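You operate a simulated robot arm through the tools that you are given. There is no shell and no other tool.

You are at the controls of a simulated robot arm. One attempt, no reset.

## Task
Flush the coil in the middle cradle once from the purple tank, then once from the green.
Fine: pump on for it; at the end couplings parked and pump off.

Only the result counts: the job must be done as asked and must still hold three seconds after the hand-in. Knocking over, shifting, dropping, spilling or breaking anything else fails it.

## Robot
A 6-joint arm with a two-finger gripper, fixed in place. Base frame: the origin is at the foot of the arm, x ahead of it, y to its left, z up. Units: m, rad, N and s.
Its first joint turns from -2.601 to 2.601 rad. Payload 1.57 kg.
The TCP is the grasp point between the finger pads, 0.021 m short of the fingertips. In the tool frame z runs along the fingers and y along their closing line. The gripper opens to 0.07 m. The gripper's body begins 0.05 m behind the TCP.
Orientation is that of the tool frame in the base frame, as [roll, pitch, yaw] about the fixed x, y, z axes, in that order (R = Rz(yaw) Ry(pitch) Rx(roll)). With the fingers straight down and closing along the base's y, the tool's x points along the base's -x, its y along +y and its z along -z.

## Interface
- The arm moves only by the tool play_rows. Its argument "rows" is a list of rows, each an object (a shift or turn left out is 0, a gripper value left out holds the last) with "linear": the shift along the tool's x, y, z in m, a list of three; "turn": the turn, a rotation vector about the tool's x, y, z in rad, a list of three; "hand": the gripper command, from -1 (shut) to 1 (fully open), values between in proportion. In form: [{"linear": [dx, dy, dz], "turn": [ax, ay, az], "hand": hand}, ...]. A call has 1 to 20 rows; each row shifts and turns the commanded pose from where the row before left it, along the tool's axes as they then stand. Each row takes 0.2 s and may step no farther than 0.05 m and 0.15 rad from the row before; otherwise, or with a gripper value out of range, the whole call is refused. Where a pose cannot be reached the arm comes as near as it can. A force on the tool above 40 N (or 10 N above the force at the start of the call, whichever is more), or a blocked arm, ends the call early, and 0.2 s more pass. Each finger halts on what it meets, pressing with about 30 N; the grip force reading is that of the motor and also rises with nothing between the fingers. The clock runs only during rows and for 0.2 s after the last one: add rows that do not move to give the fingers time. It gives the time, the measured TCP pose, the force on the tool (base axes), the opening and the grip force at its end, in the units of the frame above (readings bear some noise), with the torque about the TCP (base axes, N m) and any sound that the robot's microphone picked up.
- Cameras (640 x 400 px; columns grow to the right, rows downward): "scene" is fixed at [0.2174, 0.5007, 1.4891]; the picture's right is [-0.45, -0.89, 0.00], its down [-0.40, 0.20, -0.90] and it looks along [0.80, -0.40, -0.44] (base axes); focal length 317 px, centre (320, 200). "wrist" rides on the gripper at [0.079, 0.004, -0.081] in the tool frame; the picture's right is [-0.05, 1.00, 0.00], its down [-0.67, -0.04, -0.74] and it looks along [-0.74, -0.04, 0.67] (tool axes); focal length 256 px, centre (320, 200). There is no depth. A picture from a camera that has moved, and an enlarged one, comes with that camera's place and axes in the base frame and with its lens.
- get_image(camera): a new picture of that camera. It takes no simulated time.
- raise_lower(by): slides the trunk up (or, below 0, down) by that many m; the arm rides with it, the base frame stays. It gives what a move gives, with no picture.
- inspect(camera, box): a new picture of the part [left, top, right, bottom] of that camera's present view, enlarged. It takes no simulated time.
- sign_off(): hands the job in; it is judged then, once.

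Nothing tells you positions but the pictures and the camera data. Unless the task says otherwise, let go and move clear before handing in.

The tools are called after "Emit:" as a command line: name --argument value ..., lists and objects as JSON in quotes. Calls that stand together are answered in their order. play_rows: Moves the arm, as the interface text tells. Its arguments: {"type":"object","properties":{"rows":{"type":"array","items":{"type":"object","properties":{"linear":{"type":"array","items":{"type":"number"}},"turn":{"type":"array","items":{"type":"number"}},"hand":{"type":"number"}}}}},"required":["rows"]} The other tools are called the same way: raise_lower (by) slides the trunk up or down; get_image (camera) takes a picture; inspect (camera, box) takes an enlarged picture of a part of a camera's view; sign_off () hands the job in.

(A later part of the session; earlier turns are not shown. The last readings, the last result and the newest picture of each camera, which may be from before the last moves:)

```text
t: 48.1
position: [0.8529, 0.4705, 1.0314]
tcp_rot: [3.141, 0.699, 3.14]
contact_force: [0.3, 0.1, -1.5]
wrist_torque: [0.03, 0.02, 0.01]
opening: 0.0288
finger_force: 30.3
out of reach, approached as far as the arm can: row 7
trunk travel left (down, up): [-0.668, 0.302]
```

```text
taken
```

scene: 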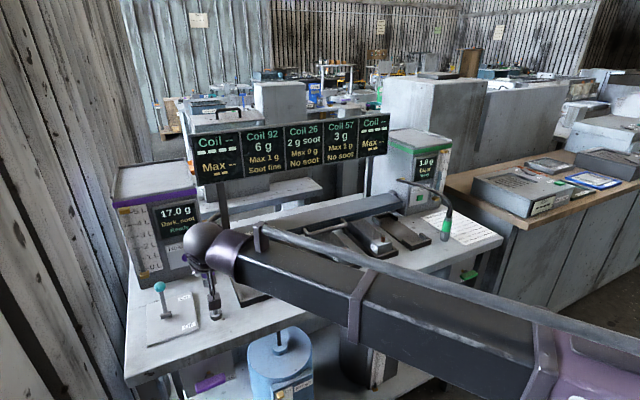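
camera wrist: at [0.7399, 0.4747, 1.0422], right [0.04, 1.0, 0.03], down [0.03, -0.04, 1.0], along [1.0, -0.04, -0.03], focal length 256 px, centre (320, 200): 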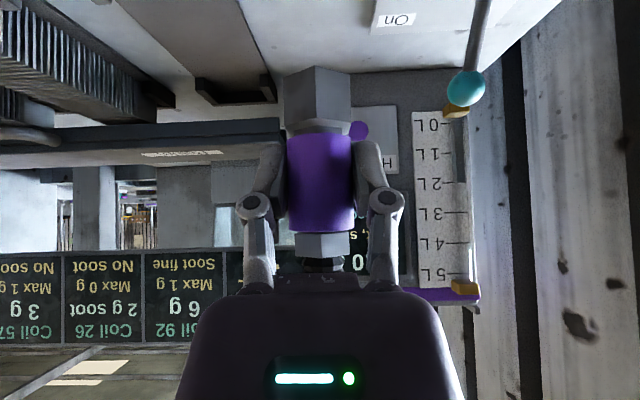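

Close to the parked x/y; small correction of −0.9 mm in y, then lower to just above the pin for a visual check.

Emit:
play_rows --rows '[{"linear": [0.0003, -0.0009, -0.0003]}, {"linear": [0, 0, 0]}]'

Emit:
raise_lower --by -0.05

Emit:
get_image --camera "wrist"

Emit:
inspect --camera "wrist" --box '[256, 0, 384, 80]'

Emit:
inspect --camera "scene" --box '[185, 280, 265, 330]'

```text
t: 48.7
position: [0.853, 0.4687, 1.0315]
tcp_rot: [-3.142, 0.699, 3.141]
contact_force: [0.3, -0.2, -1.2]
wrist_torque: [-0.02, 0.02, -0.02]
opening: 0.0289
finger_force: 29.9
trunk travel left (down, up): [-0.668, 0.302]
```

```text
t: 49.6
position: [0.8519, 0.4678, 0.9807]
tcp_rot: [3.14, 0.698, -3.142]
contact_force: [-0.2, -0.4, -2.1]
wrist_torque: [0.0, 0.02, -0.02]
opening: 0.0288
finger_force: 29.8
trunk travel left (down, up): [-0.618, 0.352]
```

```text
taken
camera wrist: at [0.7391, 0.473, 0.9923], right [0.04, 1.0, 0.03], down [0.03, -0.04, 1.0], along [1.0, -0.04, -0.03], focal length 256 px, centre (320, 200)
```

wrist: 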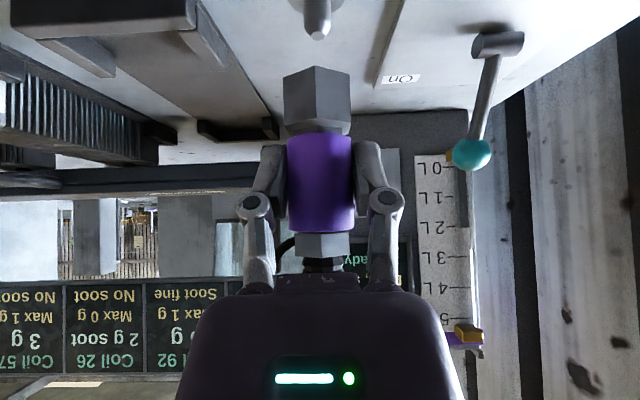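

```text
5.00 times, centred on (320, 40) of wrist
camera zoom: at [0.7391, 0.473, 0.9923], right [0.04, 1.0, 0.03], down [0.03, -0.04, 1.0], along [1.0, -0.04, -0.03], focal length 1280 px, centre (320, 1000)
```

zoom: 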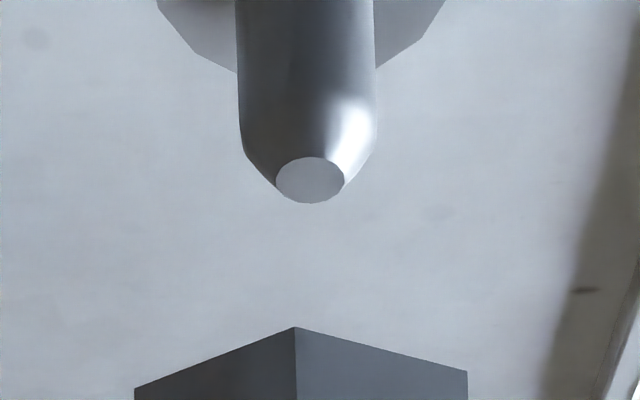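

```text
8.00 times, centred on (225, 305) of scene
camera zoom: at [0.2174, 0.5007, 1.4891], right [-0.45, -0.89, 0.0], down [-0.4, 0.2, -0.9], along [0.8, -0.4, -0.44], focal length 2538 px, centre (1080, -640)
```

zoom: 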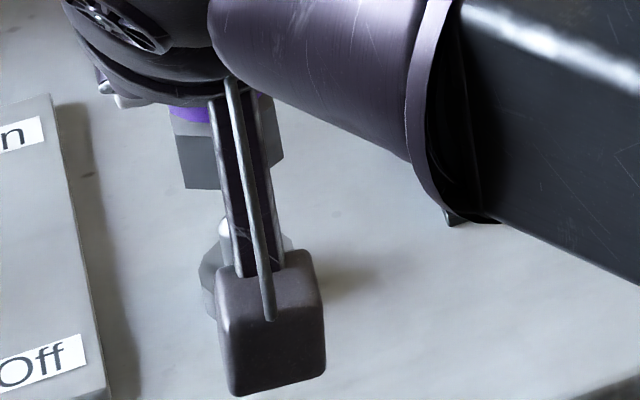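

Pin tip shows ~0.8 mm offset in y. Correcting and re-checking before lowering onto it.

Emit:
play_rows --rows '[{"linear": [-0.0003, 0.0008, 0.0003]}, {"linear": [0, 0, 0]}]'

Emit:
inspect --camera "wrist" --box '[256, 0, 384, 80]'

```text
t: 50.2
position: [0.8531, 0.4692, 0.9799]
tcp_rot: [3.141, 0.698, 3.141]
contact_force: [-0.3, -0.2, -2.4]
wrist_torque: [-0.01, 0.01, 0.0]
opening: 0.0287
finger_force: 30.0
trunk travel left (down, up): [-0.618, 0.352]
```

```text
5.00 times, centred on (320, 40) of wrist
camera zoom: at [0.7397, 0.4739, 0.9922], right [0.04, 1.0, 0.03], down [0.03, -0.04, 1.0], along [1.0, -0.04, -0.03], focal length 1280 px, centre (320, 1000)
```

zoom: 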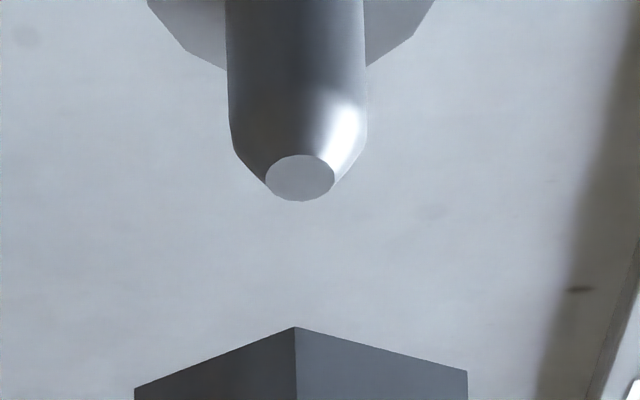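

Aligned over the pin. Lowering in steps to the original height (trunk −0.575).

Emit:
raise_lower --by -0.02

Emit:
raise_lower --by -0.013

Emit:
raise_lower --by -0.007

Emit:
get_image --camera "wrist"

```text
t: 50.9
position: [0.853, 0.4695, 0.9615]
tcp_rot: [3.141, 0.696, 3.141]
contact_force: [0.0, -0.1, -2.0]
wrist_torque: [0.04, 0.0, 0.03]
opening: 0.0285
finger_force: 30.1
trunk travel left (down, up): [-0.598, 0.372]
```

```text
t: 51.5
position: [0.8528, 0.4699, 0.9481]
tcp_rot: [3.141, 0.699, -3.141]
contact_force: [0.1, 0.1, -1.3]
wrist_torque: [-0.01, 0.03, 0.0]
opening: 0.0289
finger_force: 30.2
trunk travel left (down, up): [-0.585, 0.385]
```

```text
t: 52.0
position: [0.8525, 0.4702, 0.9408]
tcp_rot: [-3.142, 0.698, -3.14]
contact_force: [-0.8, 0.0, -2.7]
wrist_torque: [-0.02, 0.0, 0.0]
opening: 0.0289
finger_force: 30.6
trunk travel left (down, up): [-0.578, 0.392]
```

```text
taken
camera wrist: at [0.7396, 0.4738, 0.9522], right [0.04, 1.0, 0.03], down [0.03, -0.04, 1.0], along [1.0, -0.04, -0.03], focal length 256 px, centre (320, 200)
```

wrist: 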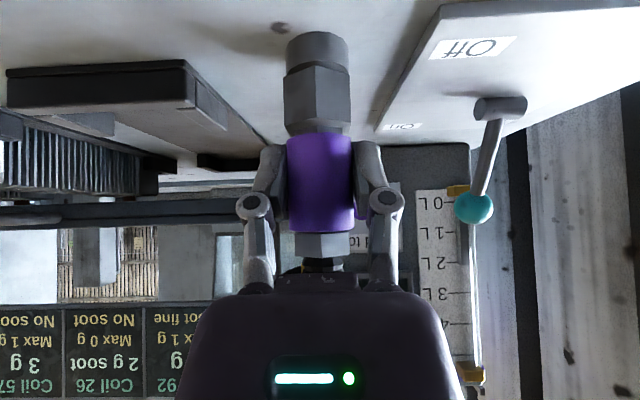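

Down on the pin almost fully. Lowering the last 3 mm to seat on the collar.

Emit:
raise_lower --by -0.003

```text
t: 52.6
position: [0.8519, 0.4695, 0.9371]
tcp_rot: [-3.141, 0.699, 3.141]
contact_force: [0.0, 0.1, 1.2]
wrist_torque: [0.06, -0.03, -0.02]
opening: 0.0286
finger_force: 30.4
trunk travel left (down, up): [-0.575, 0.395]
```

Emit:
raise_lower --by -0.001

Emit:
inspect --camera "wrist" --box '[240, 10, 400, 110]'

```text
t: 53.1
position: [0.8516, 0.469, 0.9387]
tcp_rot: [-3.14, 0.702, 3.141]
contact_force: [3.7, 1.5, 12.2]
wrist_torque: [0.01, -0.05, 0.02]
opening: 0.0289
finger_force: 30.5
trunk travel left (down, up): [-0.574, 0.396]
```

```text
4.00 times, centred on (320, 60) of wrist
camera zoom: at [0.7393, 0.4737, 0.9492], right [0.04, 1.0, 0.03], down [0.03, -0.04, 1.0], along [1.0, -0.04, -0.03], focal length 1024 px, centre (320, 760)
```

zoom: 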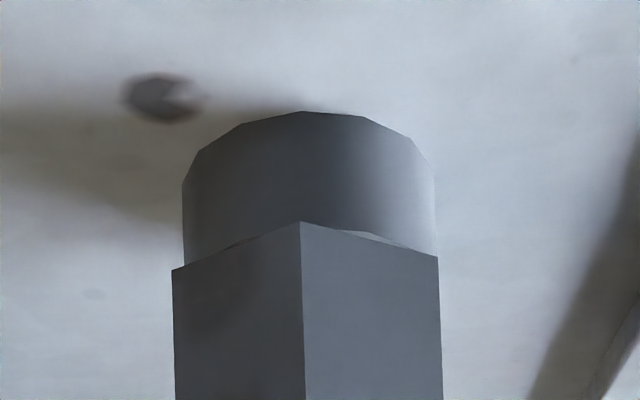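

The coupling is seated on its collar (12 N). Opening the gripper.

Emit:
play_rows --rows '[{"hand": 1}, {"hand": 1}, {"hand": 1}]'

Emit:
get_image --camera "wrist"

```text
t: 53.9
position: [0.8528, 0.4699, 0.9362]
tcp_rot: [3.14, 0.699, -3.141]
contact_force: [-0.3, 0.5, 0.5]
wrist_torque: [-0.03, 0.01, -0.02]
opening: 0.07
finger_force: 0.2
trunk travel left (down, up): [-0.574, 0.396]
```

```text
taken
camera wrist: at [0.7395, 0.4738, 0.9483], right [0.04, 1.0, 0.03], down [0.03, -0.04, 1.0], along [1.0, -0.04, -0.03], focal length 256 px, centre (320, 200)
```

wrist: 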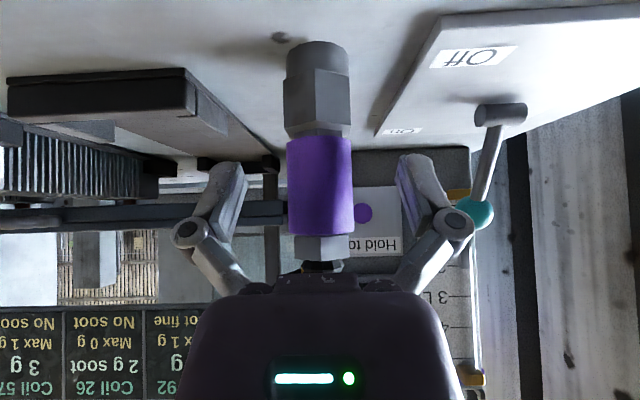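

Purple coupling stands on its pin. Retreating straight back out.

Emit:
play_rows --rows '[{"linear": [0.0153, 0, -0.0129]}, {"linear": [0.0321, 0, -0.0271]}, {"linear": [0.0321, 0, -0.0271]}, {"linear": [0.0153, 0, -0.0129]}]'

Emit:
get_image --camera "wrist"

Emit:
get_image --camera "scene"

```text
t: 54.9
position: [0.7281, 0.4704, 0.9365]
tcp_rot: [-3.141, 0.699, 3.14]
contact_force: [-0.3, -0.1, -0.3]
wrist_torque: [-0.04, 0.0, 0.0]
opening: 0.07
finger_force: 0.0
trunk travel left (down, up): [-0.574, 0.396]
```

```text
taken
camera wrist: at [0.6149, 0.4745, 0.9484], right [0.04, 1.0, 0.03], down [0.03, -0.04, 1.0], along [1.0, -0.04, -0.03], focal length 256 px, centre (320, 200)
```

wrist: 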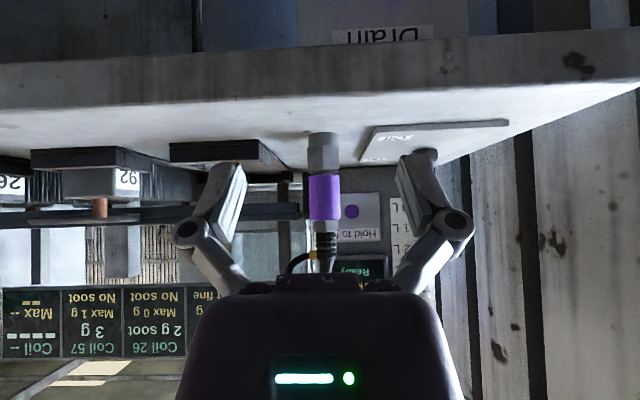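

```text
taken
```

scene: 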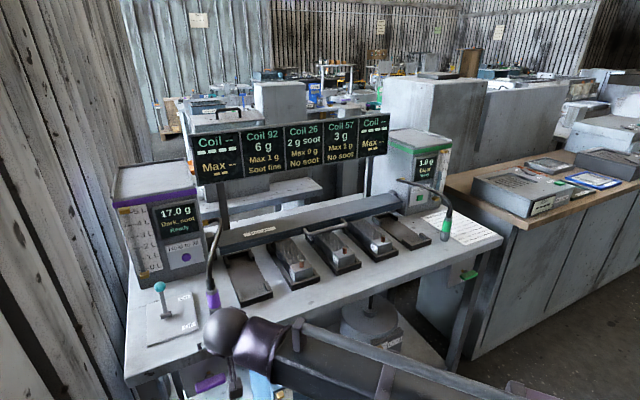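

Purple is parked. Raising slightly for margin and travelling along −y in front of the bench to the green coupling (y ≈ −0.303).

Emit:
raise_lower --by 0.06

Emit:
play_rows --rows '[{"linear": [0, -0.045, 0]}, {"linear": [0, -0.045, 0]}, {"linear": [0, -0.045, 0]}, {"linear": [0, -0.045, 0]}, {"linear": [0, -0.045, 0]}, {"linear": [0, -0.045, 0]}, {"linear": [0, -0.045, 0]}, {"linear": [0, -0.045, 0]}, {"linear": [0, -0.045, 0]}, {"linear": [0, -0.045, 0]}, {"linear": [0, -0.045, 0]}, {"linear": [0, -0.045, 0]}, {"linear": [0, -0.045, 0]}, {"linear": [0, -0.045, 0]}, {"linear": [0, -0.045, 0]}, {"linear": [0, -0.045, 0]}, {"linear": [0, -0.045, 0]}]'

Emit:
get_image --camera "wrist"

Emit:
get_image --camera "scene"

```text
t: 55.9
position: [0.7266, 0.4705, 0.9957]
tcp_rot: [-3.141, 0.699, 3.141]
contact_force: [0.5, 0.3, 0.1]
wrist_torque: [-0.01, -0.02, 0.01]
opening: 0.0701
finger_force: 0.0
trunk travel left (down, up): [-0.634, 0.336]
```

```text
t: 59.5
position: [0.7288, -0.2961, 0.9965]
tcp_rot: [-3.141, 0.698, -3.139]
contact_force: [-0.2, 0.3, -0.1]
wrist_torque: [-0.01, 0.0, -0.02]
opening: 0.07
finger_force: 0.1
out of reach, approached as far as the arm can: row 7
trunk travel left (down, up): [-0.634, 0.336]
```

```text
taken
camera wrist: at [0.615, -0.2915, 1.0082], right [0.04, 1.0, 0.03], down [0.03, -0.04, 1.0], along [1.0, -0.04, -0.03], focal length 256 px, centre (320, 200)
```

wrist: 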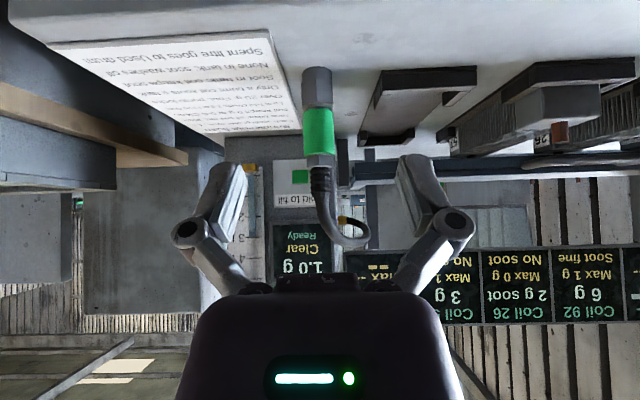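

```text
taken
```

scene: 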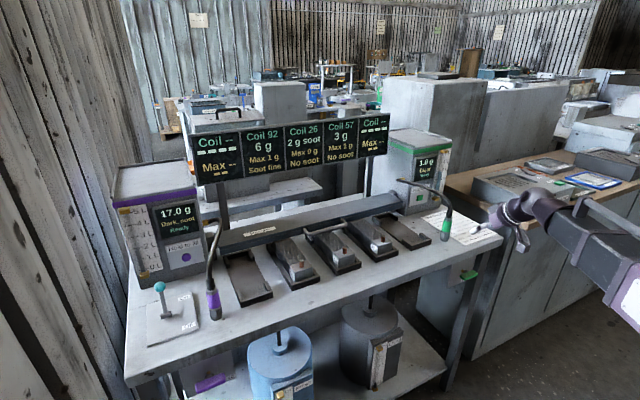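

Green coupling seen at y ≈ −0.2995. Lowering to grasp height and correcting y, then checking.

Emit:
raise_lower --by -0.06

Emit:
play_rows --rows '[{"linear": [-0.0306, -0.003, 0.0258]}, {"linear": [-0.0306, 0, 0.0258]}]'

Emit:
get_image --camera "wrist"

```text
t: 60.5
position: [0.7271, -0.2942, 0.9365]
tcp_rot: [-3.141, 0.697, 3.141]
contact_force: [-0.1, 0.1, 0.1]
wrist_torque: [0.02, 0.02, 0.01]
opening: 0.0698
finger_force: 0.1
trunk travel left (down, up): [-0.574, 0.396]
```

```text
t: 61.1
position: [0.8088, -0.2992, 0.937]
tcp_rot: [-3.14, 0.696, -3.141]
contact_force: [0.2, -0.3, -0.9]
wrist_torque: [0.01, 0.01, 0.03]
opening: 0.0698
finger_force: 0.0
trunk travel left (down, up): [-0.574, 0.396]
```

```text
taken
camera wrist: at [0.6953, -0.2949, 0.9481], right [0.04, 1.0, 0.03], down [0.03, -0.04, 1.0], along [1.0, -0.04, -0.03], focal length 256 px, centre (320, 200)
```

wrist: 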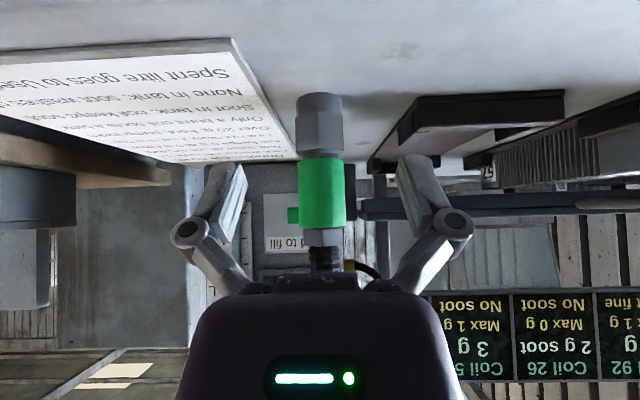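

Centred within 2 mm; same x as the purple one. Final advance with a −1.7 mm y correction.

Emit:
play_rows --rows '[{"linear": [-0.0169, -0.001, 0.0142]}, {"linear": [-0.0169, -0.0007, 0.0142]}, {"hand": 1}]'

Emit:
get_image --camera "wrist"

```text
t: 61.9
position: [0.8511, -0.2998, 0.9369]
tcp_rot: [-3.141, 0.697, -3.141]
contact_force: [-0.4, 0.3, 0.0]
wrist_torque: [-0.02, -0.01, 0.0]
opening: 0.0699
finger_force: 0.0
trunk travel left (down, up): [-0.574, 0.396]
```

```text
taken
camera wrist: at [0.7386, -0.2959, 0.9484], right [0.04, 1.0, 0.03], down [0.03, -0.04, 1.0], along [1.0, -0.04, -0.03], focal length 256 px, centre (320, 200)
```

wrist: 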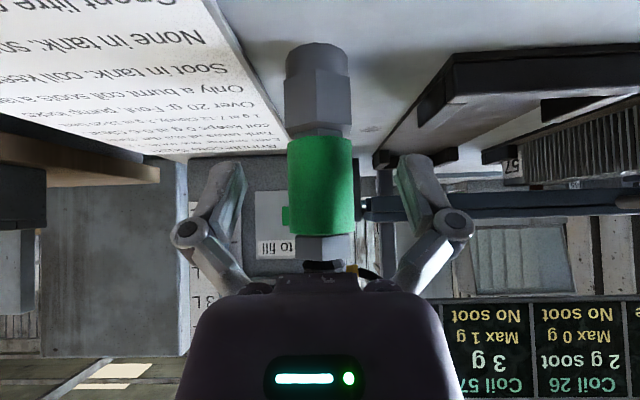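

Well centred on the green band. Closing the gripper.

Emit:
play_rows --rows '[{"hand": -1}, {"hand": -1}, {"hand": -1}, {"hand": -1}]'

Emit:
get_image --camera "wrist"

```text
t: 62.9
position: [0.8506, -0.3004, 0.9367]
tcp_rot: [-3.141, 0.699, -3.14]
contact_force: [-2.5, 0.8, 4.5]
wrist_torque: [0.01, 0.02, 0.05]
opening: 0.0289
finger_force: 30.0
trunk travel left (down, up): [-0.574, 0.396]
```

```text
taken
camera wrist: at [0.738, -0.2957, 0.9489], right [0.04, 1.0, 0.03], down [0.03, -0.04, 1.0], along [1.0, -0.04, -0.03], focal length 256 px, centre (320, 200)
```

wrist: 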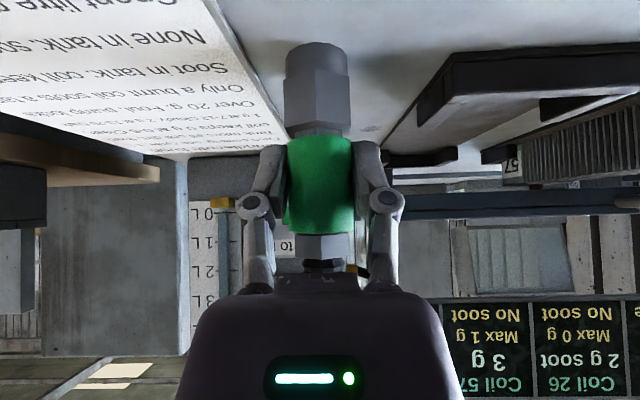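

Gripped (0.0289 m, 30 N). Lifting off the pin.

Emit:
raise_lower --by 0.04

Emit:
get_image --camera "wrist"

Emit:
inspect --camera "wrist" --box '[256, 0, 384, 80]'

```text
t: 63.7
position: [0.8513, -0.2997, 0.9769]
tcp_rot: [3.141, 0.699, -3.141]
contact_force: [0.7, 0.0, -1.4]
wrist_torque: [0.01, 0.0, 0.01]
opening: 0.0291
finger_force: 30.1
trunk travel left (down, up): [-0.614, 0.356]
```

```text
taken
camera wrist: at [0.7389, -0.296, 0.9881], right [0.04, 1.0, 0.03], down [0.03, -0.04, 1.0], along [1.0, -0.04, -0.03], focal length 256 px, centre (320, 200)
```

wrist: 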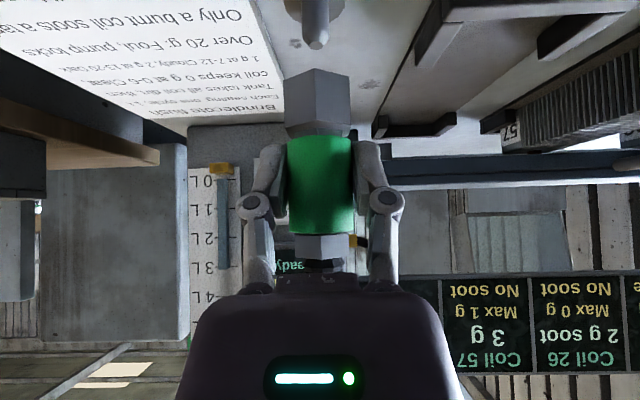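

```text
5.00 times, centred on (320, 40) of wrist
camera zoom: at [0.7389, -0.296, 0.9881], right [0.04, 1.0, 0.03], down [0.03, -0.04, 1.0], along [1.0, -0.04, -0.03], focal length 1280 px, centre (320, 1000)
```

zoom: 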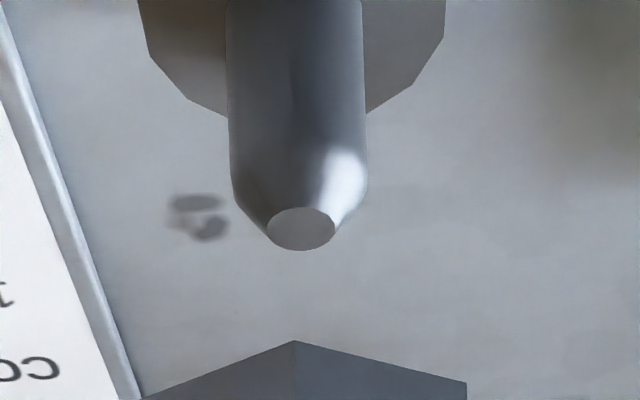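

Pin reference noted. Lifting to travel height, then carrying the green coupling +0.385 in y toward the middle coil.

Emit:
raise_lower --by 0.053

Emit:
play_rows --rows '[{"linear": [0, 0.02, 0]}, {"linear": [0, 0.035, 0]}, {"linear": [0, 0.035, 0]}, {"linear": [0, 0.035, 0]}, {"linear": [0, 0.035, 0]}, {"linear": [0, 0.03, 0]}, {"linear": [0, 0, 0]}]'

Emit:
get_image --camera "scene"

Emit:
get_image --camera "wrist"

```text
t: 64.7
position: [0.8516, -0.3005, 1.031]
tcp_rot: [-3.141, 0.697, 3.14]
contact_force: [0.1, 0.2, -3.0]
wrist_torque: [0.0, 0.02, 0.01]
opening: 0.0292
finger_force: 30.3
trunk travel left (down, up): [-0.667, 0.303]
```

```text
t: 66.2
position: [0.8513, -0.1085, 1.0291]
tcp_rot: [-3.141, 0.698, -3.141]
contact_force: [-0.3, 0.5, -2.4]
wrist_torque: [0.0, 0.0, 0.03]
opening: 0.0287
finger_force: 30.0
trunk travel left (down, up): [-0.667, 0.303]
```

```text
taken
```

scene: 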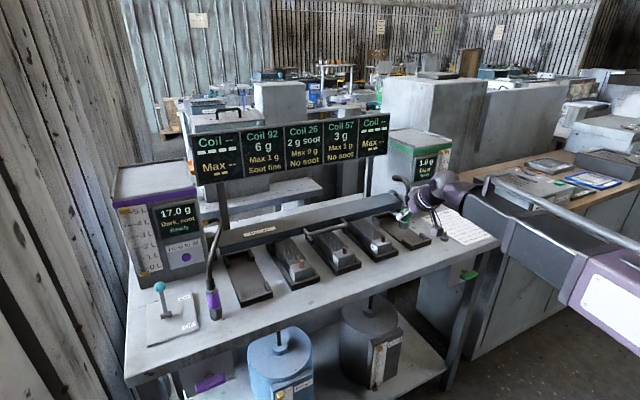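

```text
taken
camera wrist: at [0.7386, -0.1032, 1.0412], right [0.04, 1.0, 0.03], down [0.03, -0.04, 1.0], along [1.0, -0.04, -0.03], focal length 256 px, centre (320, 200)
```

wrist: 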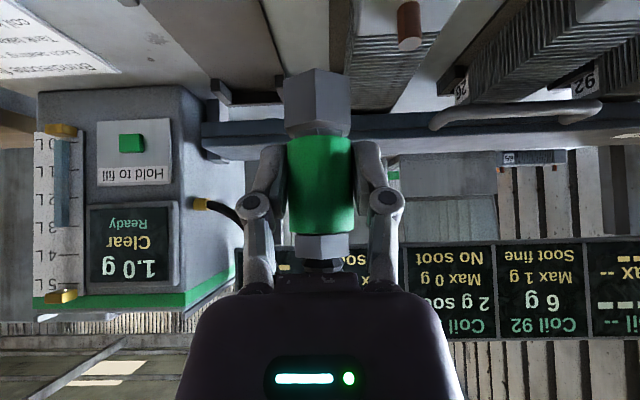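

Travelling well. Continue the remaining 0.192 m in y and 0.030 m in x to hover over the middle nipple.

Emit:
play_rows --rows '[{"linear": [0, 0.02, 0]}, {"linear": [0, 0.035, 0]}, {"linear": [0, 0.035, 0]}, {"linear": [0, 0.035, 0]}, {"linear": [0, 0.035, 0]}, {"linear": [0, 0.031, 0]}, {"linear": [-0.0116, 0, 0.0097]}, {"linear": [-0.0116, 0, 0.0097]}, {"linear": [0, 0, 0]}]'

Emit:
raise_lower --by -0.013

Emit:
inspect --camera "wrist" --box '[256, 0, 384, 80]'

Emit:
inspect --camera "scene" --box '[320, 225, 368, 255]'

Emit:
get_image --camera "scene"

```text
t: 68.2
position: [0.8808, 0.0808, 1.0288]
tcp_rot: [-3.141, 0.697, 3.141]
contact_force: [-0.4, 1.0, -1.7]
wrist_torque: [0.01, -0.01, 0.0]
opening: 0.0288
finger_force: 29.6
trunk travel left (down, up): [-0.667, 0.303]
```

```text
t: 68.9
position: [0.8817, 0.0803, 1.0163]
tcp_rot: [-3.141, 0.698, -3.141]
contact_force: [0.6, -0.7, -2.5]
wrist_torque: [0.02, 0.02, 0.01]
opening: 0.0291
finger_force: 29.4
trunk travel left (down, up): [-0.654, 0.316]
```

```text
5.00 times, centred on (320, 40) of wrist
camera zoom: at [0.7688, 0.0849, 1.0282], right [0.04, 1.0, 0.03], down [0.03, -0.04, 1.0], along [1.0, -0.04, -0.03], focal length 1280 px, centre (320, 1000)
```

zoom: 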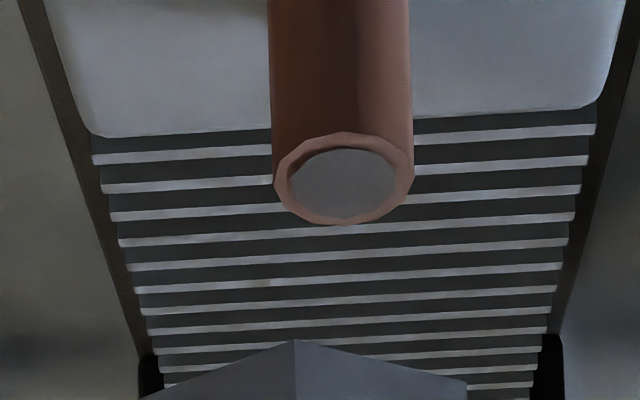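

```text
13.33 times, centred on (344, 240) of scene
camera zoom: at [0.2174, 0.5007, 1.4891], right [-0.45, -0.89, 0.0], down [-0.4, 0.2, -0.9], along [0.8, -0.4, -0.44], focal length 4230 px, centre (0, -333)
```

zoom: 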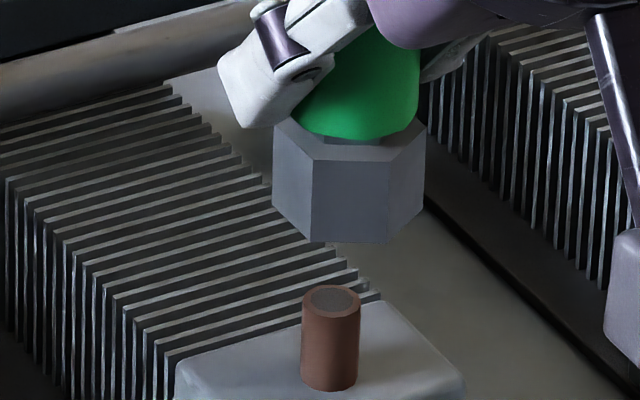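

```text
taken
```

scene: 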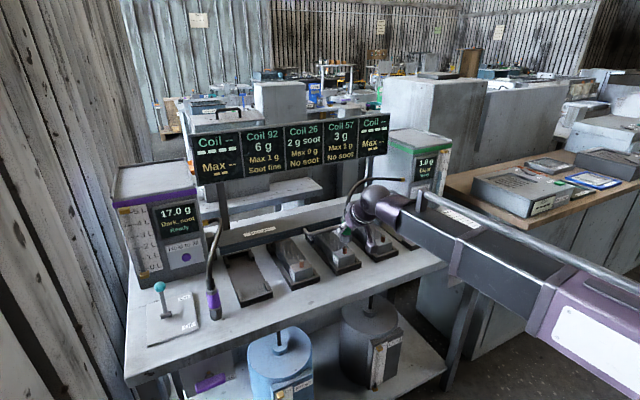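

Only +3.8 mm in y is needed (both views agree). Correcting and re-checking.

Emit:
play_rows --rows '[{"linear": [0, 0.0038, 0]}, {"linear": [0, 0, 0]}]'

Emit:
inspect --camera "wrist" --box '[256, 0, 384, 80]'

Emit:
inspect --camera "scene" --box '[320, 225, 368, 255]'

```text
t: 69.5
position: [0.8812, 0.0847, 1.0182]
tcp_rot: [-3.141, 0.697, -3.14]
contact_force: [-0.1, 0.1, -1.8]
wrist_torque: [-0.02, 0.02, 0.05]
opening: 0.0288
finger_force: 30.0
trunk travel left (down, up): [-0.654, 0.316]
```

```text
5.00 times, centred on (320, 40) of wrist
camera zoom: at [0.7685, 0.0888, 1.0282], right [0.04, 1.0, 0.03], down [0.03, -0.04, 1.0], along [1.0, -0.04, -0.03], focal length 1280 px, centre (320, 1000)
```

zoom: 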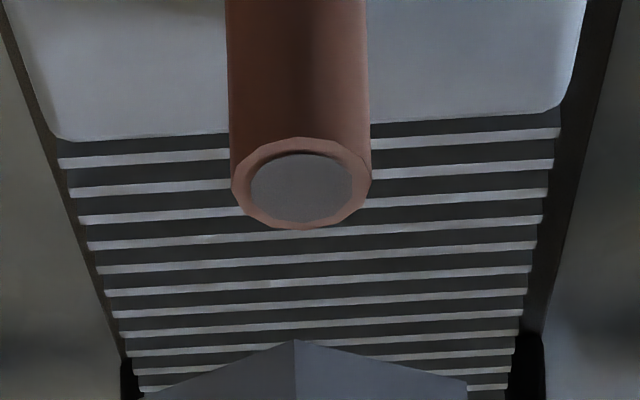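

```text
13.33 times, centred on (344, 240) of scene
camera zoom: at [0.2174, 0.5007, 1.4891], right [-0.45, -0.89, 0.0], down [-0.4, 0.2, -0.9], along [0.8, -0.4, -0.44], focal length 4230 px, centre (0, -333)
```

zoom: 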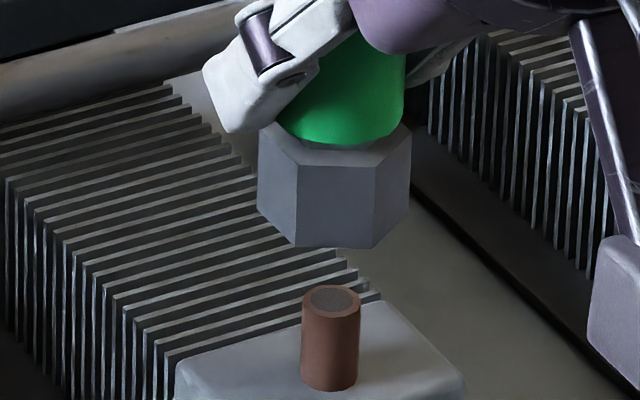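

Aligned in both views. Lowering toward the nipple top, then checking once more.

Emit:
raise_lower --by -0.018

Emit:
inspect --camera "wrist" --box '[256, 20, 384, 100]'

Emit:
inspect --camera "scene" --box '[320, 225, 368, 255]'

```text
t: 70.1
position: [0.8815, 0.0845, 0.9984]
tcp_rot: [3.141, 0.698, 3.141]
contact_force: [1.3, 0.6, -2.3]
wrist_torque: [0.02, 0.02, -0.02]
opening: 0.029
finger_force: 29.7
trunk travel left (down, up): [-0.636, 0.334]
```

```text
5.00 times, centred on (320, 60) of wrist
camera zoom: at [0.7684, 0.0888, 1.0102], right [0.04, 1.0, 0.03], down [0.03, -0.04, 1.0], along [1.0, -0.04, -0.03], focal length 1280 px, centre (320, 900)
```

zoom: 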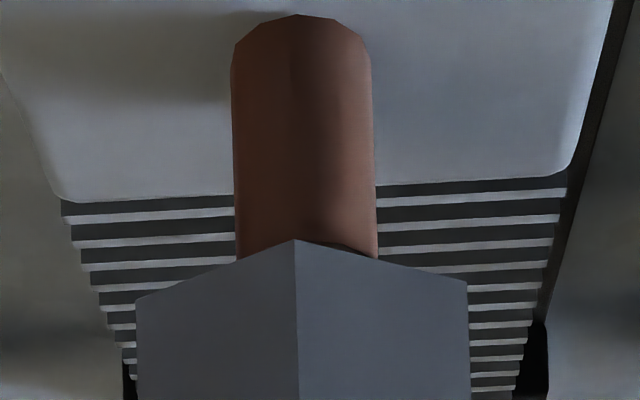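

```text
13.33 times, centred on (344, 240) of scene
camera zoom: at [0.2174, 0.5007, 1.4891], right [-0.45, -0.89, 0.0], down [-0.4, 0.2, -0.9], along [0.8, -0.4, -0.44], focal length 4230 px, centre (0, -333)
```

zoom: 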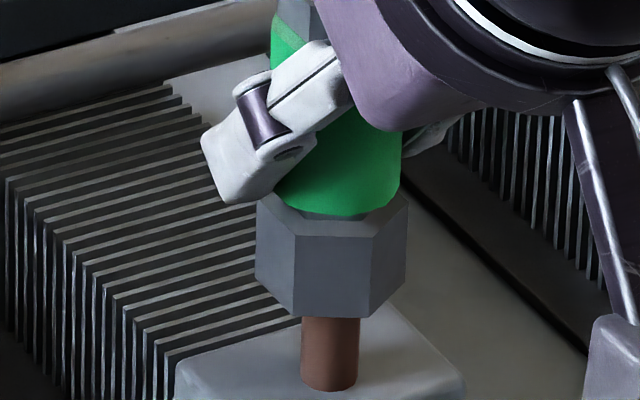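

Still centred, same as with the purple coupling. Lowering in small steps onto the nipple.

Emit:
raise_lower --by -0.009

Emit:
raise_lower --by -0.008

Emit:
raise_lower --by -0.004

Emit:
inspect --camera "scene" --box '[385, 125, 465, 225]'

```text
t: 70.7
position: [0.8811, 0.0842, 0.989]
tcp_rot: [-3.142, 0.699, 3.139]
contact_force: [-1.1, -0.6, -2.4]
wrist_torque: [0.01, 0.05, -0.02]
opening: 0.0286
finger_force: 29.9
trunk travel left (down, up): [-0.627, 0.343]
```

```text
t: 71.3
position: [0.8815, 0.0845, 0.9825]
tcp_rot: [3.14, 0.698, -3.141]
contact_force: [-0.8, -0.6, -2.5]
wrist_torque: [0.01, 0.03, 0.02]
opening: 0.0287
finger_force: 30.6
trunk travel left (down, up): [-0.619, 0.351]
```

```text
t: 71.8
position: [0.882, 0.0848, 0.9777]
tcp_rot: [-3.141, 0.697, -3.141]
contact_force: [-0.6, -0.6, -2.5]
wrist_torque: [-0.02, 0.02, 0.02]
opening: 0.0289
finger_force: 29.7
trunk travel left (down, up): [-0.615, 0.355]
```

```text
4.00 times, centred on (425, 175) of scene
camera zoom: at [0.2174, 0.5007, 1.4891], right [-0.45, -0.89, 0.0], down [-0.4, 0.2, -0.9], along [0.8, -0.4, -0.44], focal length 1269 px, centre (-100, 300)
```

zoom: 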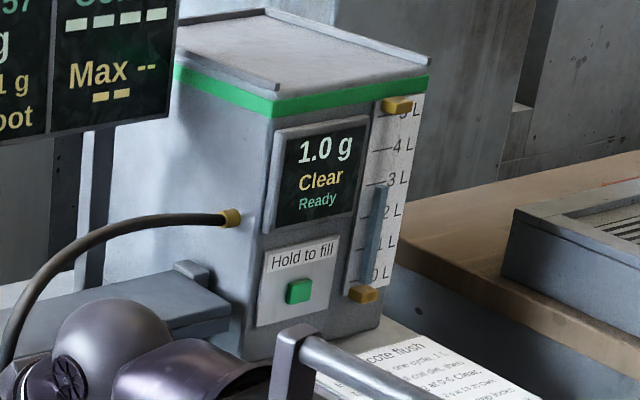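

Not yet seated ("Ready"). Lowering the last few mm in one move so it seats once.

Emit:
raise_lower --by -0.005

Emit:
inspect --camera "scene" --box '[385, 125, 465, 225]'

```text
t: 72.3
position: [0.8816, 0.0853, 0.9736]
tcp_rot: [3.141, 0.703, -3.141]
contact_force: [3.4, 0.4, 13.7]
wrist_torque: [0.05, -0.18, 0.02]
opening: 0.0288
finger_force: 30.4
trunk travel left (down, up): [-0.61, 0.36]
```

```text
4.00 times, centred on (425, 175) of scene
camera zoom: at [0.2174, 0.5007, 1.4891], right [-0.45, -0.89, 0.0], down [-0.4, 0.2, -0.9], along [0.8, -0.4, -0.44], focal length 1269 px, centre (-100, 300)
```

zoom: 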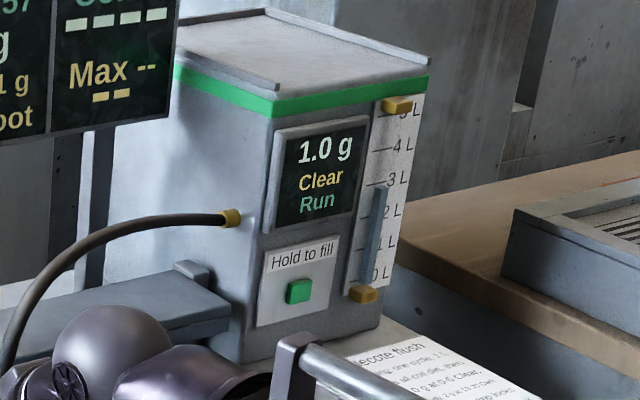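

Green shows "Run". Holding still for the cycle.

Emit:
play_rows --rows '[{"hand": -1}, {"hand": -1}, {"hand": -1}, {"hand": -1}, {"hand": -1}, {"hand": -1}, {"hand": -1}, {"hand": -1}, {"hand": -1}, {"hand": -1}, {"hand": -1}, {"hand": -1}, {"hand": -1}, {"hand": -1}, {"hand": -1}, {"hand": -1}, {"hand": -1}, {"hand": -1}, {"hand": -1}, {"hand": -1}]'

Emit:
inspect --camera "scene" --box '[280, 105, 480, 230]'

```text
t: 76.5
position: [0.88, 0.085, 0.9742]
tcp_rot: [-3.14, 0.7, -3.141]
contact_force: [4.7, -0.4, 17.7]
wrist_torque: [0.04, -0.24, -0.03]
opening: 0.0289
finger_force: 30.0
trunk travel left (down, up): [-0.61, 0.36]
```

```text
3.20 times, centred on (380, 168) of scene
camera zoom: at [0.2174, 0.5007, 1.4891], right [-0.45, -0.89, 0.0], down [-0.4, 0.2, -0.9], along [0.8, -0.4, -0.44], focal length 1015 px, centre (128, 304)
```

zoom: 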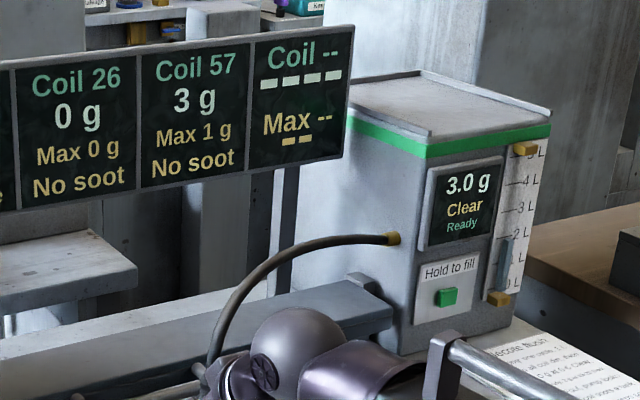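

Green cycle is complete: coil 26 shows 0 g and no soot, green tank 3.0 g, Ready. Lifting off straight up.

Emit:
raise_lower --by 0.012

Emit:
raise_lower --by 0.045

Emit:
get_image --camera "wrist"

```text
t: 77.1
position: [0.8805, 0.084, 0.9848]
tcp_rot: [3.141, 0.696, -3.141]
contact_force: [-1.3, -0.2, -3.0]
wrist_torque: [-0.01, 0.09, 0.01]
opening: 0.029
finger_force: 29.9
trunk travel left (down, up): [-0.622, 0.348]
```

```text
t: 78.0
position: [0.8814, 0.0844, 1.0287]
tcp_rot: [-3.14, 0.699, -3.141]
contact_force: [0.9, 0.7, -1.8]
wrist_torque: [0.0, 0.0, 0.01]
opening: 0.0289
finger_force: 29.5
trunk travel left (down, up): [-0.667, 0.303]
```

```text
taken
camera wrist: at [0.7686, 0.0889, 1.0412], right [0.04, 1.0, 0.03], down [0.03, -0.04, 1.0], along [1.0, -0.04, -0.03], focal length 256 px, centre (320, 200)
```

wrist: 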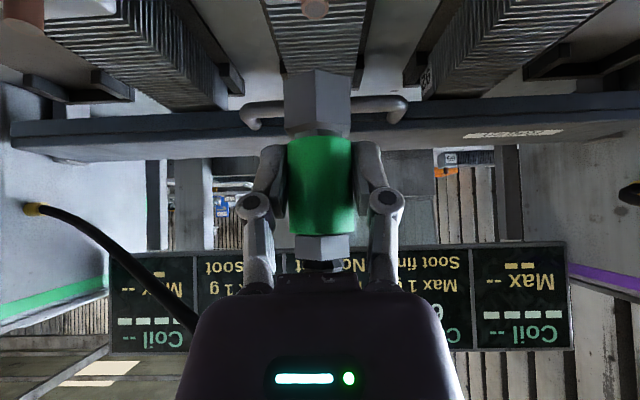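

Returning to above the green pin: −0.030 in x, −0.385 in y.

Emit:
play_rows --rows '[{"linear": [0.0227, 0, -0.0191]}, {"linear": [0, -0.02, 0]}, {"linear": [0, -0.035, 0]}, {"linear": [0, -0.035, 0]}, {"linear": [0, -0.035, 0]}, {"linear": [0, -0.035, 0]}, {"linear": [0, -0.035, 0]}, {"linear": [0, -0.035, 0]}, {"linear": [0, -0.035, 0]}, {"linear": [0, -0.035, 0]}, {"linear": [0, -0.035, 0]}, {"linear": [0, -0.035, 0]}, {"linear": [0, -0.015, 0]}, {"linear": [0, 0, 0]}]'

Emit:
get_image --camera "wrist"

Emit:
get_image --camera "scene"

```text
t: 81.0
position: [0.8514, -0.301, 1.0295]
tcp_rot: [-3.141, 0.699, -3.141]
contact_force: [0.7, -1.1, -2.5]
wrist_torque: [0.0, 0.02, -0.01]
opening: 0.0289
finger_force: 29.7
trunk travel left (down, up): [-0.667, 0.303]
```

```text
taken
camera wrist: at [0.739, -0.2957, 1.0412], right [0.04, 1.0, 0.03], down [0.03, -0.04, 1.0], along [1.0, -0.04, -0.03], focal length 256 px, centre (320, 200)
```

wrist: 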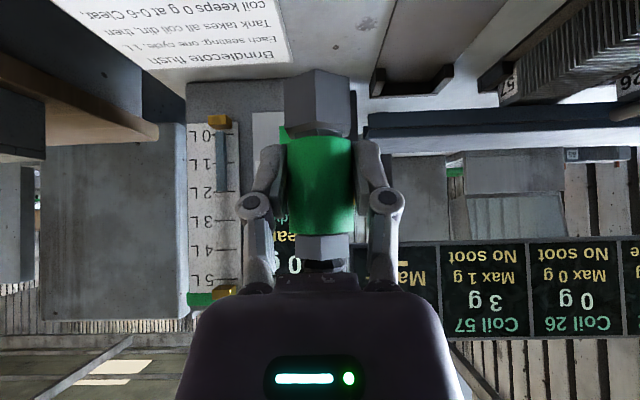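

```text
taken
```

scene: 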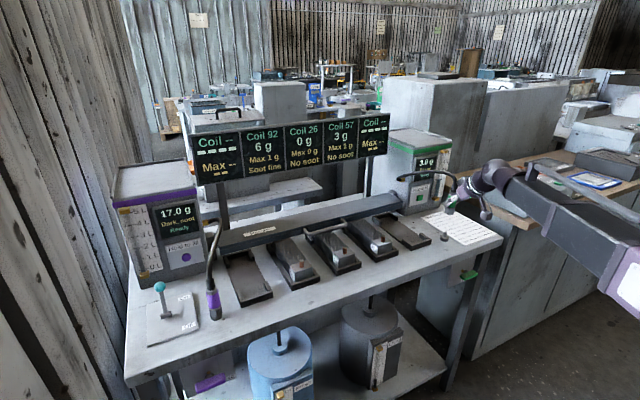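

Within 0.3 mm of the original x/y. Lowering to just above the pin and comparing with the reference view.

Emit:
raise_lower --by -0.053

Emit:
inspect --camera "wrist" --box '[256, 0, 384, 80]'

```text
t: 82.0
position: [0.852, -0.3001, 0.9767]
tcp_rot: [3.141, 0.7, 3.14]
contact_force: [-0.3, 0.6, -1.2]
wrist_torque: [0.05, 0.01, 0.0]
opening: 0.0289
finger_force: 29.7
trunk travel left (down, up): [-0.614, 0.356]
```

```text
5.00 times, centred on (320, 40) of wrist
camera zoom: at [0.739, -0.2954, 0.9883], right [0.04, 1.0, 0.03], down [0.03, -0.04, 1.0], along [1.0, -0.04, -0.03], focal length 1280 px, centre (320, 1000)
```

zoom: 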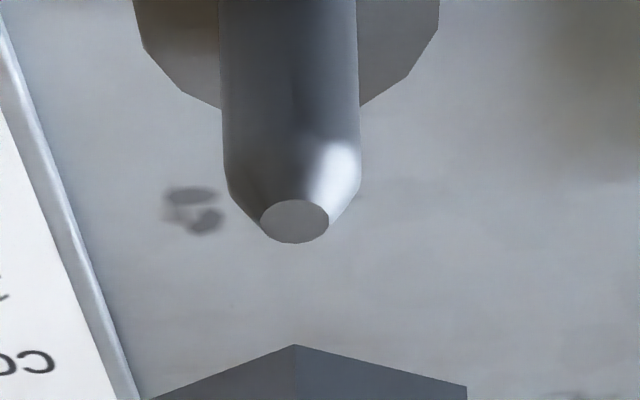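

A 0.6 mm y offset; correcting it, then lowering to the original height.

Emit:
play_rows --rows '[{"linear": [0, -0.0006, 0]}, {"linear": [0, 0, 0]}]'

Emit:
inspect --camera "wrist" --box '[256, 0, 384, 80]'

```text
t: 82.5
position: [0.8518, -0.3004, 0.9762]
tcp_rot: [3.141, 0.701, -3.141]
contact_force: [-0.5, 1.0, -1.7]
wrist_torque: [0.01, 0.05, -0.04]
opening: 0.029
finger_force: 30.0
trunk travel left (down, up): [-0.614, 0.356]
```

```text
5.00 times, centred on (320, 40) of wrist
camera zoom: at [0.739, -0.2962, 0.9882], right [0.04, 1.0, 0.03], down [0.03, -0.04, 1.0], along [1.0, -0.04, -0.03], focal length 1280 px, centre (320, 1000)
```

zoom: 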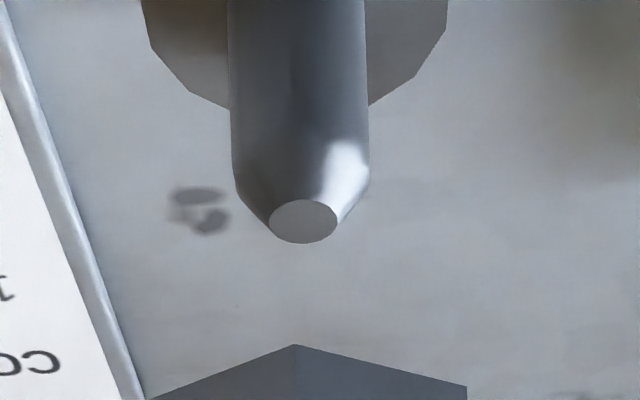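

Matches the reference. Lowering onto the pin in steps.

Emit:
raise_lower --by -0.02

Emit:
raise_lower --by -0.013

Emit:
raise_lower --by -0.005

Emit:
raise_lower --by -0.002

Emit:
inspect --camera "wrist" --box '[240, 10, 400, 110]'

```text
t: 83.2
position: [0.8524, -0.3002, 0.9564]
tcp_rot: [3.141, 0.699, 3.141]
contact_force: [0.4, -0.4, -1.6]
wrist_torque: [-0.02, -0.01, 0.0]
opening: 0.0291
finger_force: 30.3
trunk travel left (down, up): [-0.594, 0.376]
```

```text
t: 83.8
position: [0.8511, -0.3004, 0.9431]
tcp_rot: [-3.14, 0.698, 3.141]
contact_force: [0.4, 0.6, -1.3]
wrist_torque: [0.0, 0.02, -0.01]
opening: 0.0287
finger_force: 30.1
trunk travel left (down, up): [-0.581, 0.389]
```

```text
t: 84.4
position: [0.852, -0.3003, 0.9388]
tcp_rot: [-3.14, 0.7, -3.14]
contact_force: [-0.5, 0.4, -1.4]
wrist_torque: [0.02, 0.01, 0.0]
opening: 0.0291
finger_force: 30.0
trunk travel left (down, up): [-0.576, 0.394]
```

```text
t: 84.9
position: [0.8525, -0.3011, 0.9366]
tcp_rot: [3.14, 0.7, 3.141]
contact_force: [0.5, 0.4, -0.4]
wrist_torque: [-0.06, 0.03, -0.01]
opening: 0.029
finger_force: 29.9
trunk travel left (down, up): [-0.574, 0.396]
```

```text
4.00 times, centred on (320, 60) of wrist
camera zoom: at [0.7389, -0.2962, 0.9483], right [0.04, 1.0, 0.03], down [0.03, -0.04, 1.0], along [1.0, -0.04, -0.03], focal length 1024 px, centre (320, 760)
```

zoom: 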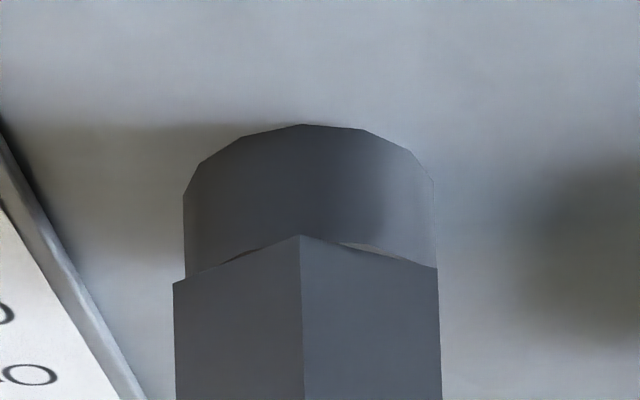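

Just touching; a little more to press it on the collar.

Emit:
raise_lower --by -0.0015

```text
t: 85.4
position: [0.8516, -0.3, 0.937]
tcp_rot: [-3.14, 0.706, 3.139]
contact_force: [5.1, -1.5, 14.9]
wrist_torque: [-0.05, -0.08, -0.01]
opening: 0.0291
finger_force: 29.8
trunk travel left (down, up): [-0.573, 0.397]
```

Seated with 15 N. Releasing and backing straight out.

Emit:
play_rows --rows '[{"hand": 1}, {"hand": 1}, {"hand": 1}]'

Emit:
get_image --camera "wrist"

```text
t: 86.2
position: [0.8518, -0.302, 0.9359]
tcp_rot: [3.141, 0.701, 3.141]
contact_force: [0.8, -0.6, -0.1]
wrist_torque: [-0.03, -0.01, 0.01]
opening: 0.0702
finger_force: 0.2
trunk travel left (down, up): [-0.573, 0.397]
```

```text
taken
camera wrist: at [0.7388, -0.2962, 0.9467], right [0.04, 1.0, 0.03], down [0.03, -0.04, 1.0], along [1.0, -0.04, -0.03], focal length 256 px, centre (320, 200)
```

wrist: 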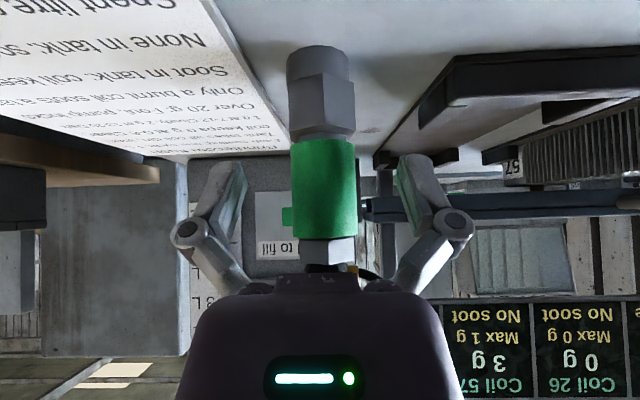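

Released and standing. Quick zoom to confirm it sits flush on its collar.

Emit:
inspect --camera "wrist" --box '[240, 30, 400, 130]'

Emit:
inspect --camera "scene" --box '[415, 190, 479, 250]'

```text
4.00 times, centred on (320, 80) of wrist
camera zoom: at [0.7388, -0.2962, 0.9467], right [0.04, 1.0, 0.03], down [0.03, -0.04, 1.0], along [1.0, -0.04, -0.03], focal length 1024 px, centre (320, 680)
```

zoom: 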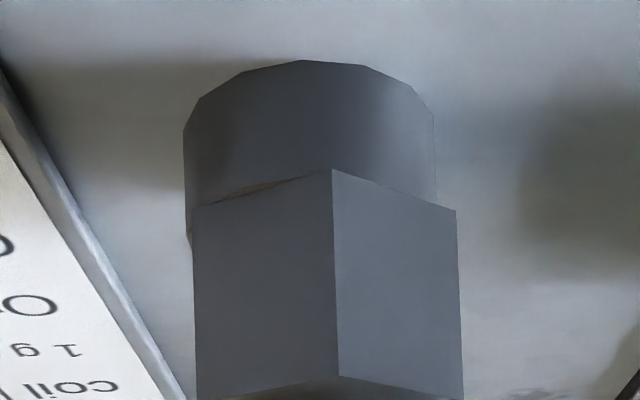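

```text
6.67 times, centred on (447, 220) of scene
camera zoom: at [0.2174, 0.5007, 1.4891], right [-0.45, -0.89, 0.0], down [-0.4, 0.2, -0.9], along [0.8, -0.4, -0.44], focal length 2115 px, centre (-527, 67)
```

zoom: 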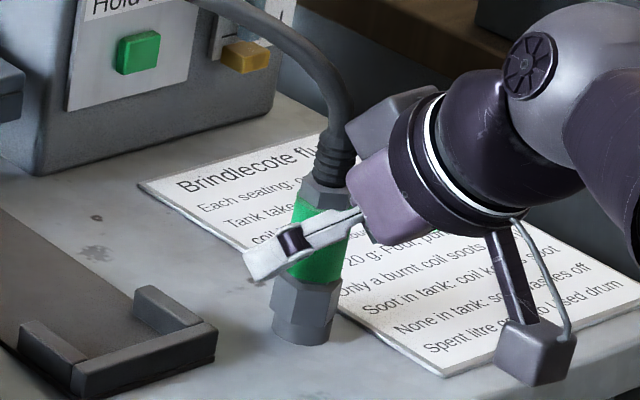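

It sits on the collar upright. Retreating.

Emit:
play_rows --rows '[{"linear": [0.0153, 0, -0.0129]}, {"linear": [0.0321, 0, -0.0271]}, {"linear": [0.0321, 0, -0.0271]}, {"linear": [0.0153, 0, -0.0129]}]'

Emit:
get_image --camera "wrist"

Emit:
inspect --camera "scene" --box '[415, 190, 479, 250]'

Emit:
inspect --camera "scene" --box '[180, 260, 260, 330]'

```text
t: 87.2
position: [0.7285, -0.3013, 0.9362]
tcp_rot: [-3.14, 0.7, -3.141]
contact_force: [0.7, -0.5, -0.4]
wrist_torque: [-0.01, 0.02, -0.03]
opening: 0.0699
finger_force: 0.1
trunk travel left (down, up): [-0.573, 0.397]
```

```text
taken
camera wrist: at [0.6155, -0.2968, 0.947], right [0.04, 1.0, 0.03], down [0.03, -0.04, 1.0], along [1.0, -0.04, -0.03], focal length 256 px, centre (320, 200)
```

wrist: 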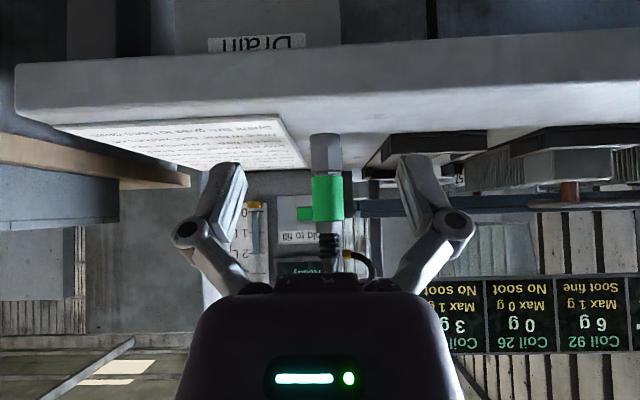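

```text
6.67 times, centred on (447, 220) of scene
camera zoom: at [0.2174, 0.5007, 1.4891], right [-0.45, -0.89, 0.0], down [-0.4, 0.2, -0.9], along [0.8, -0.4, -0.44], focal length 2115 px, centre (-527, 67)
```

zoom: 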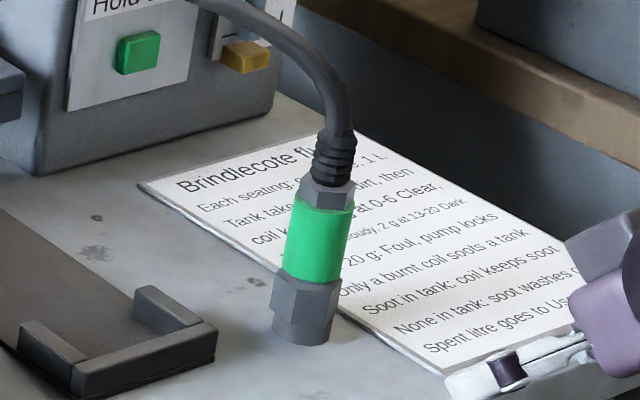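

```text
5.71 times, centred on (220, 295) of scene
camera zoom: at [0.2174, 0.5007, 1.4891], right [-0.45, -0.89, 0.0], down [-0.4, 0.2, -0.9], along [0.8, -0.4, -0.44], focal length 1813 px, centre (891, -343)
```

zoom: 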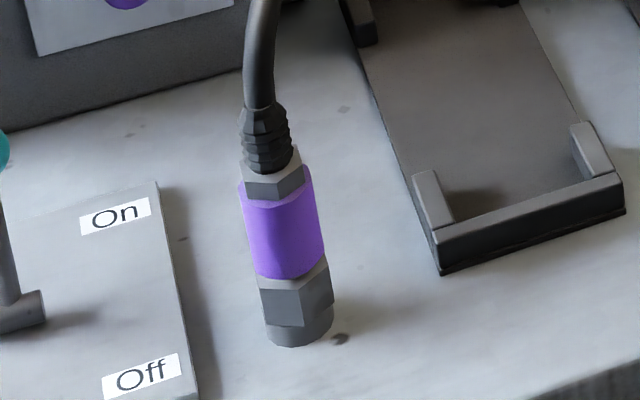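

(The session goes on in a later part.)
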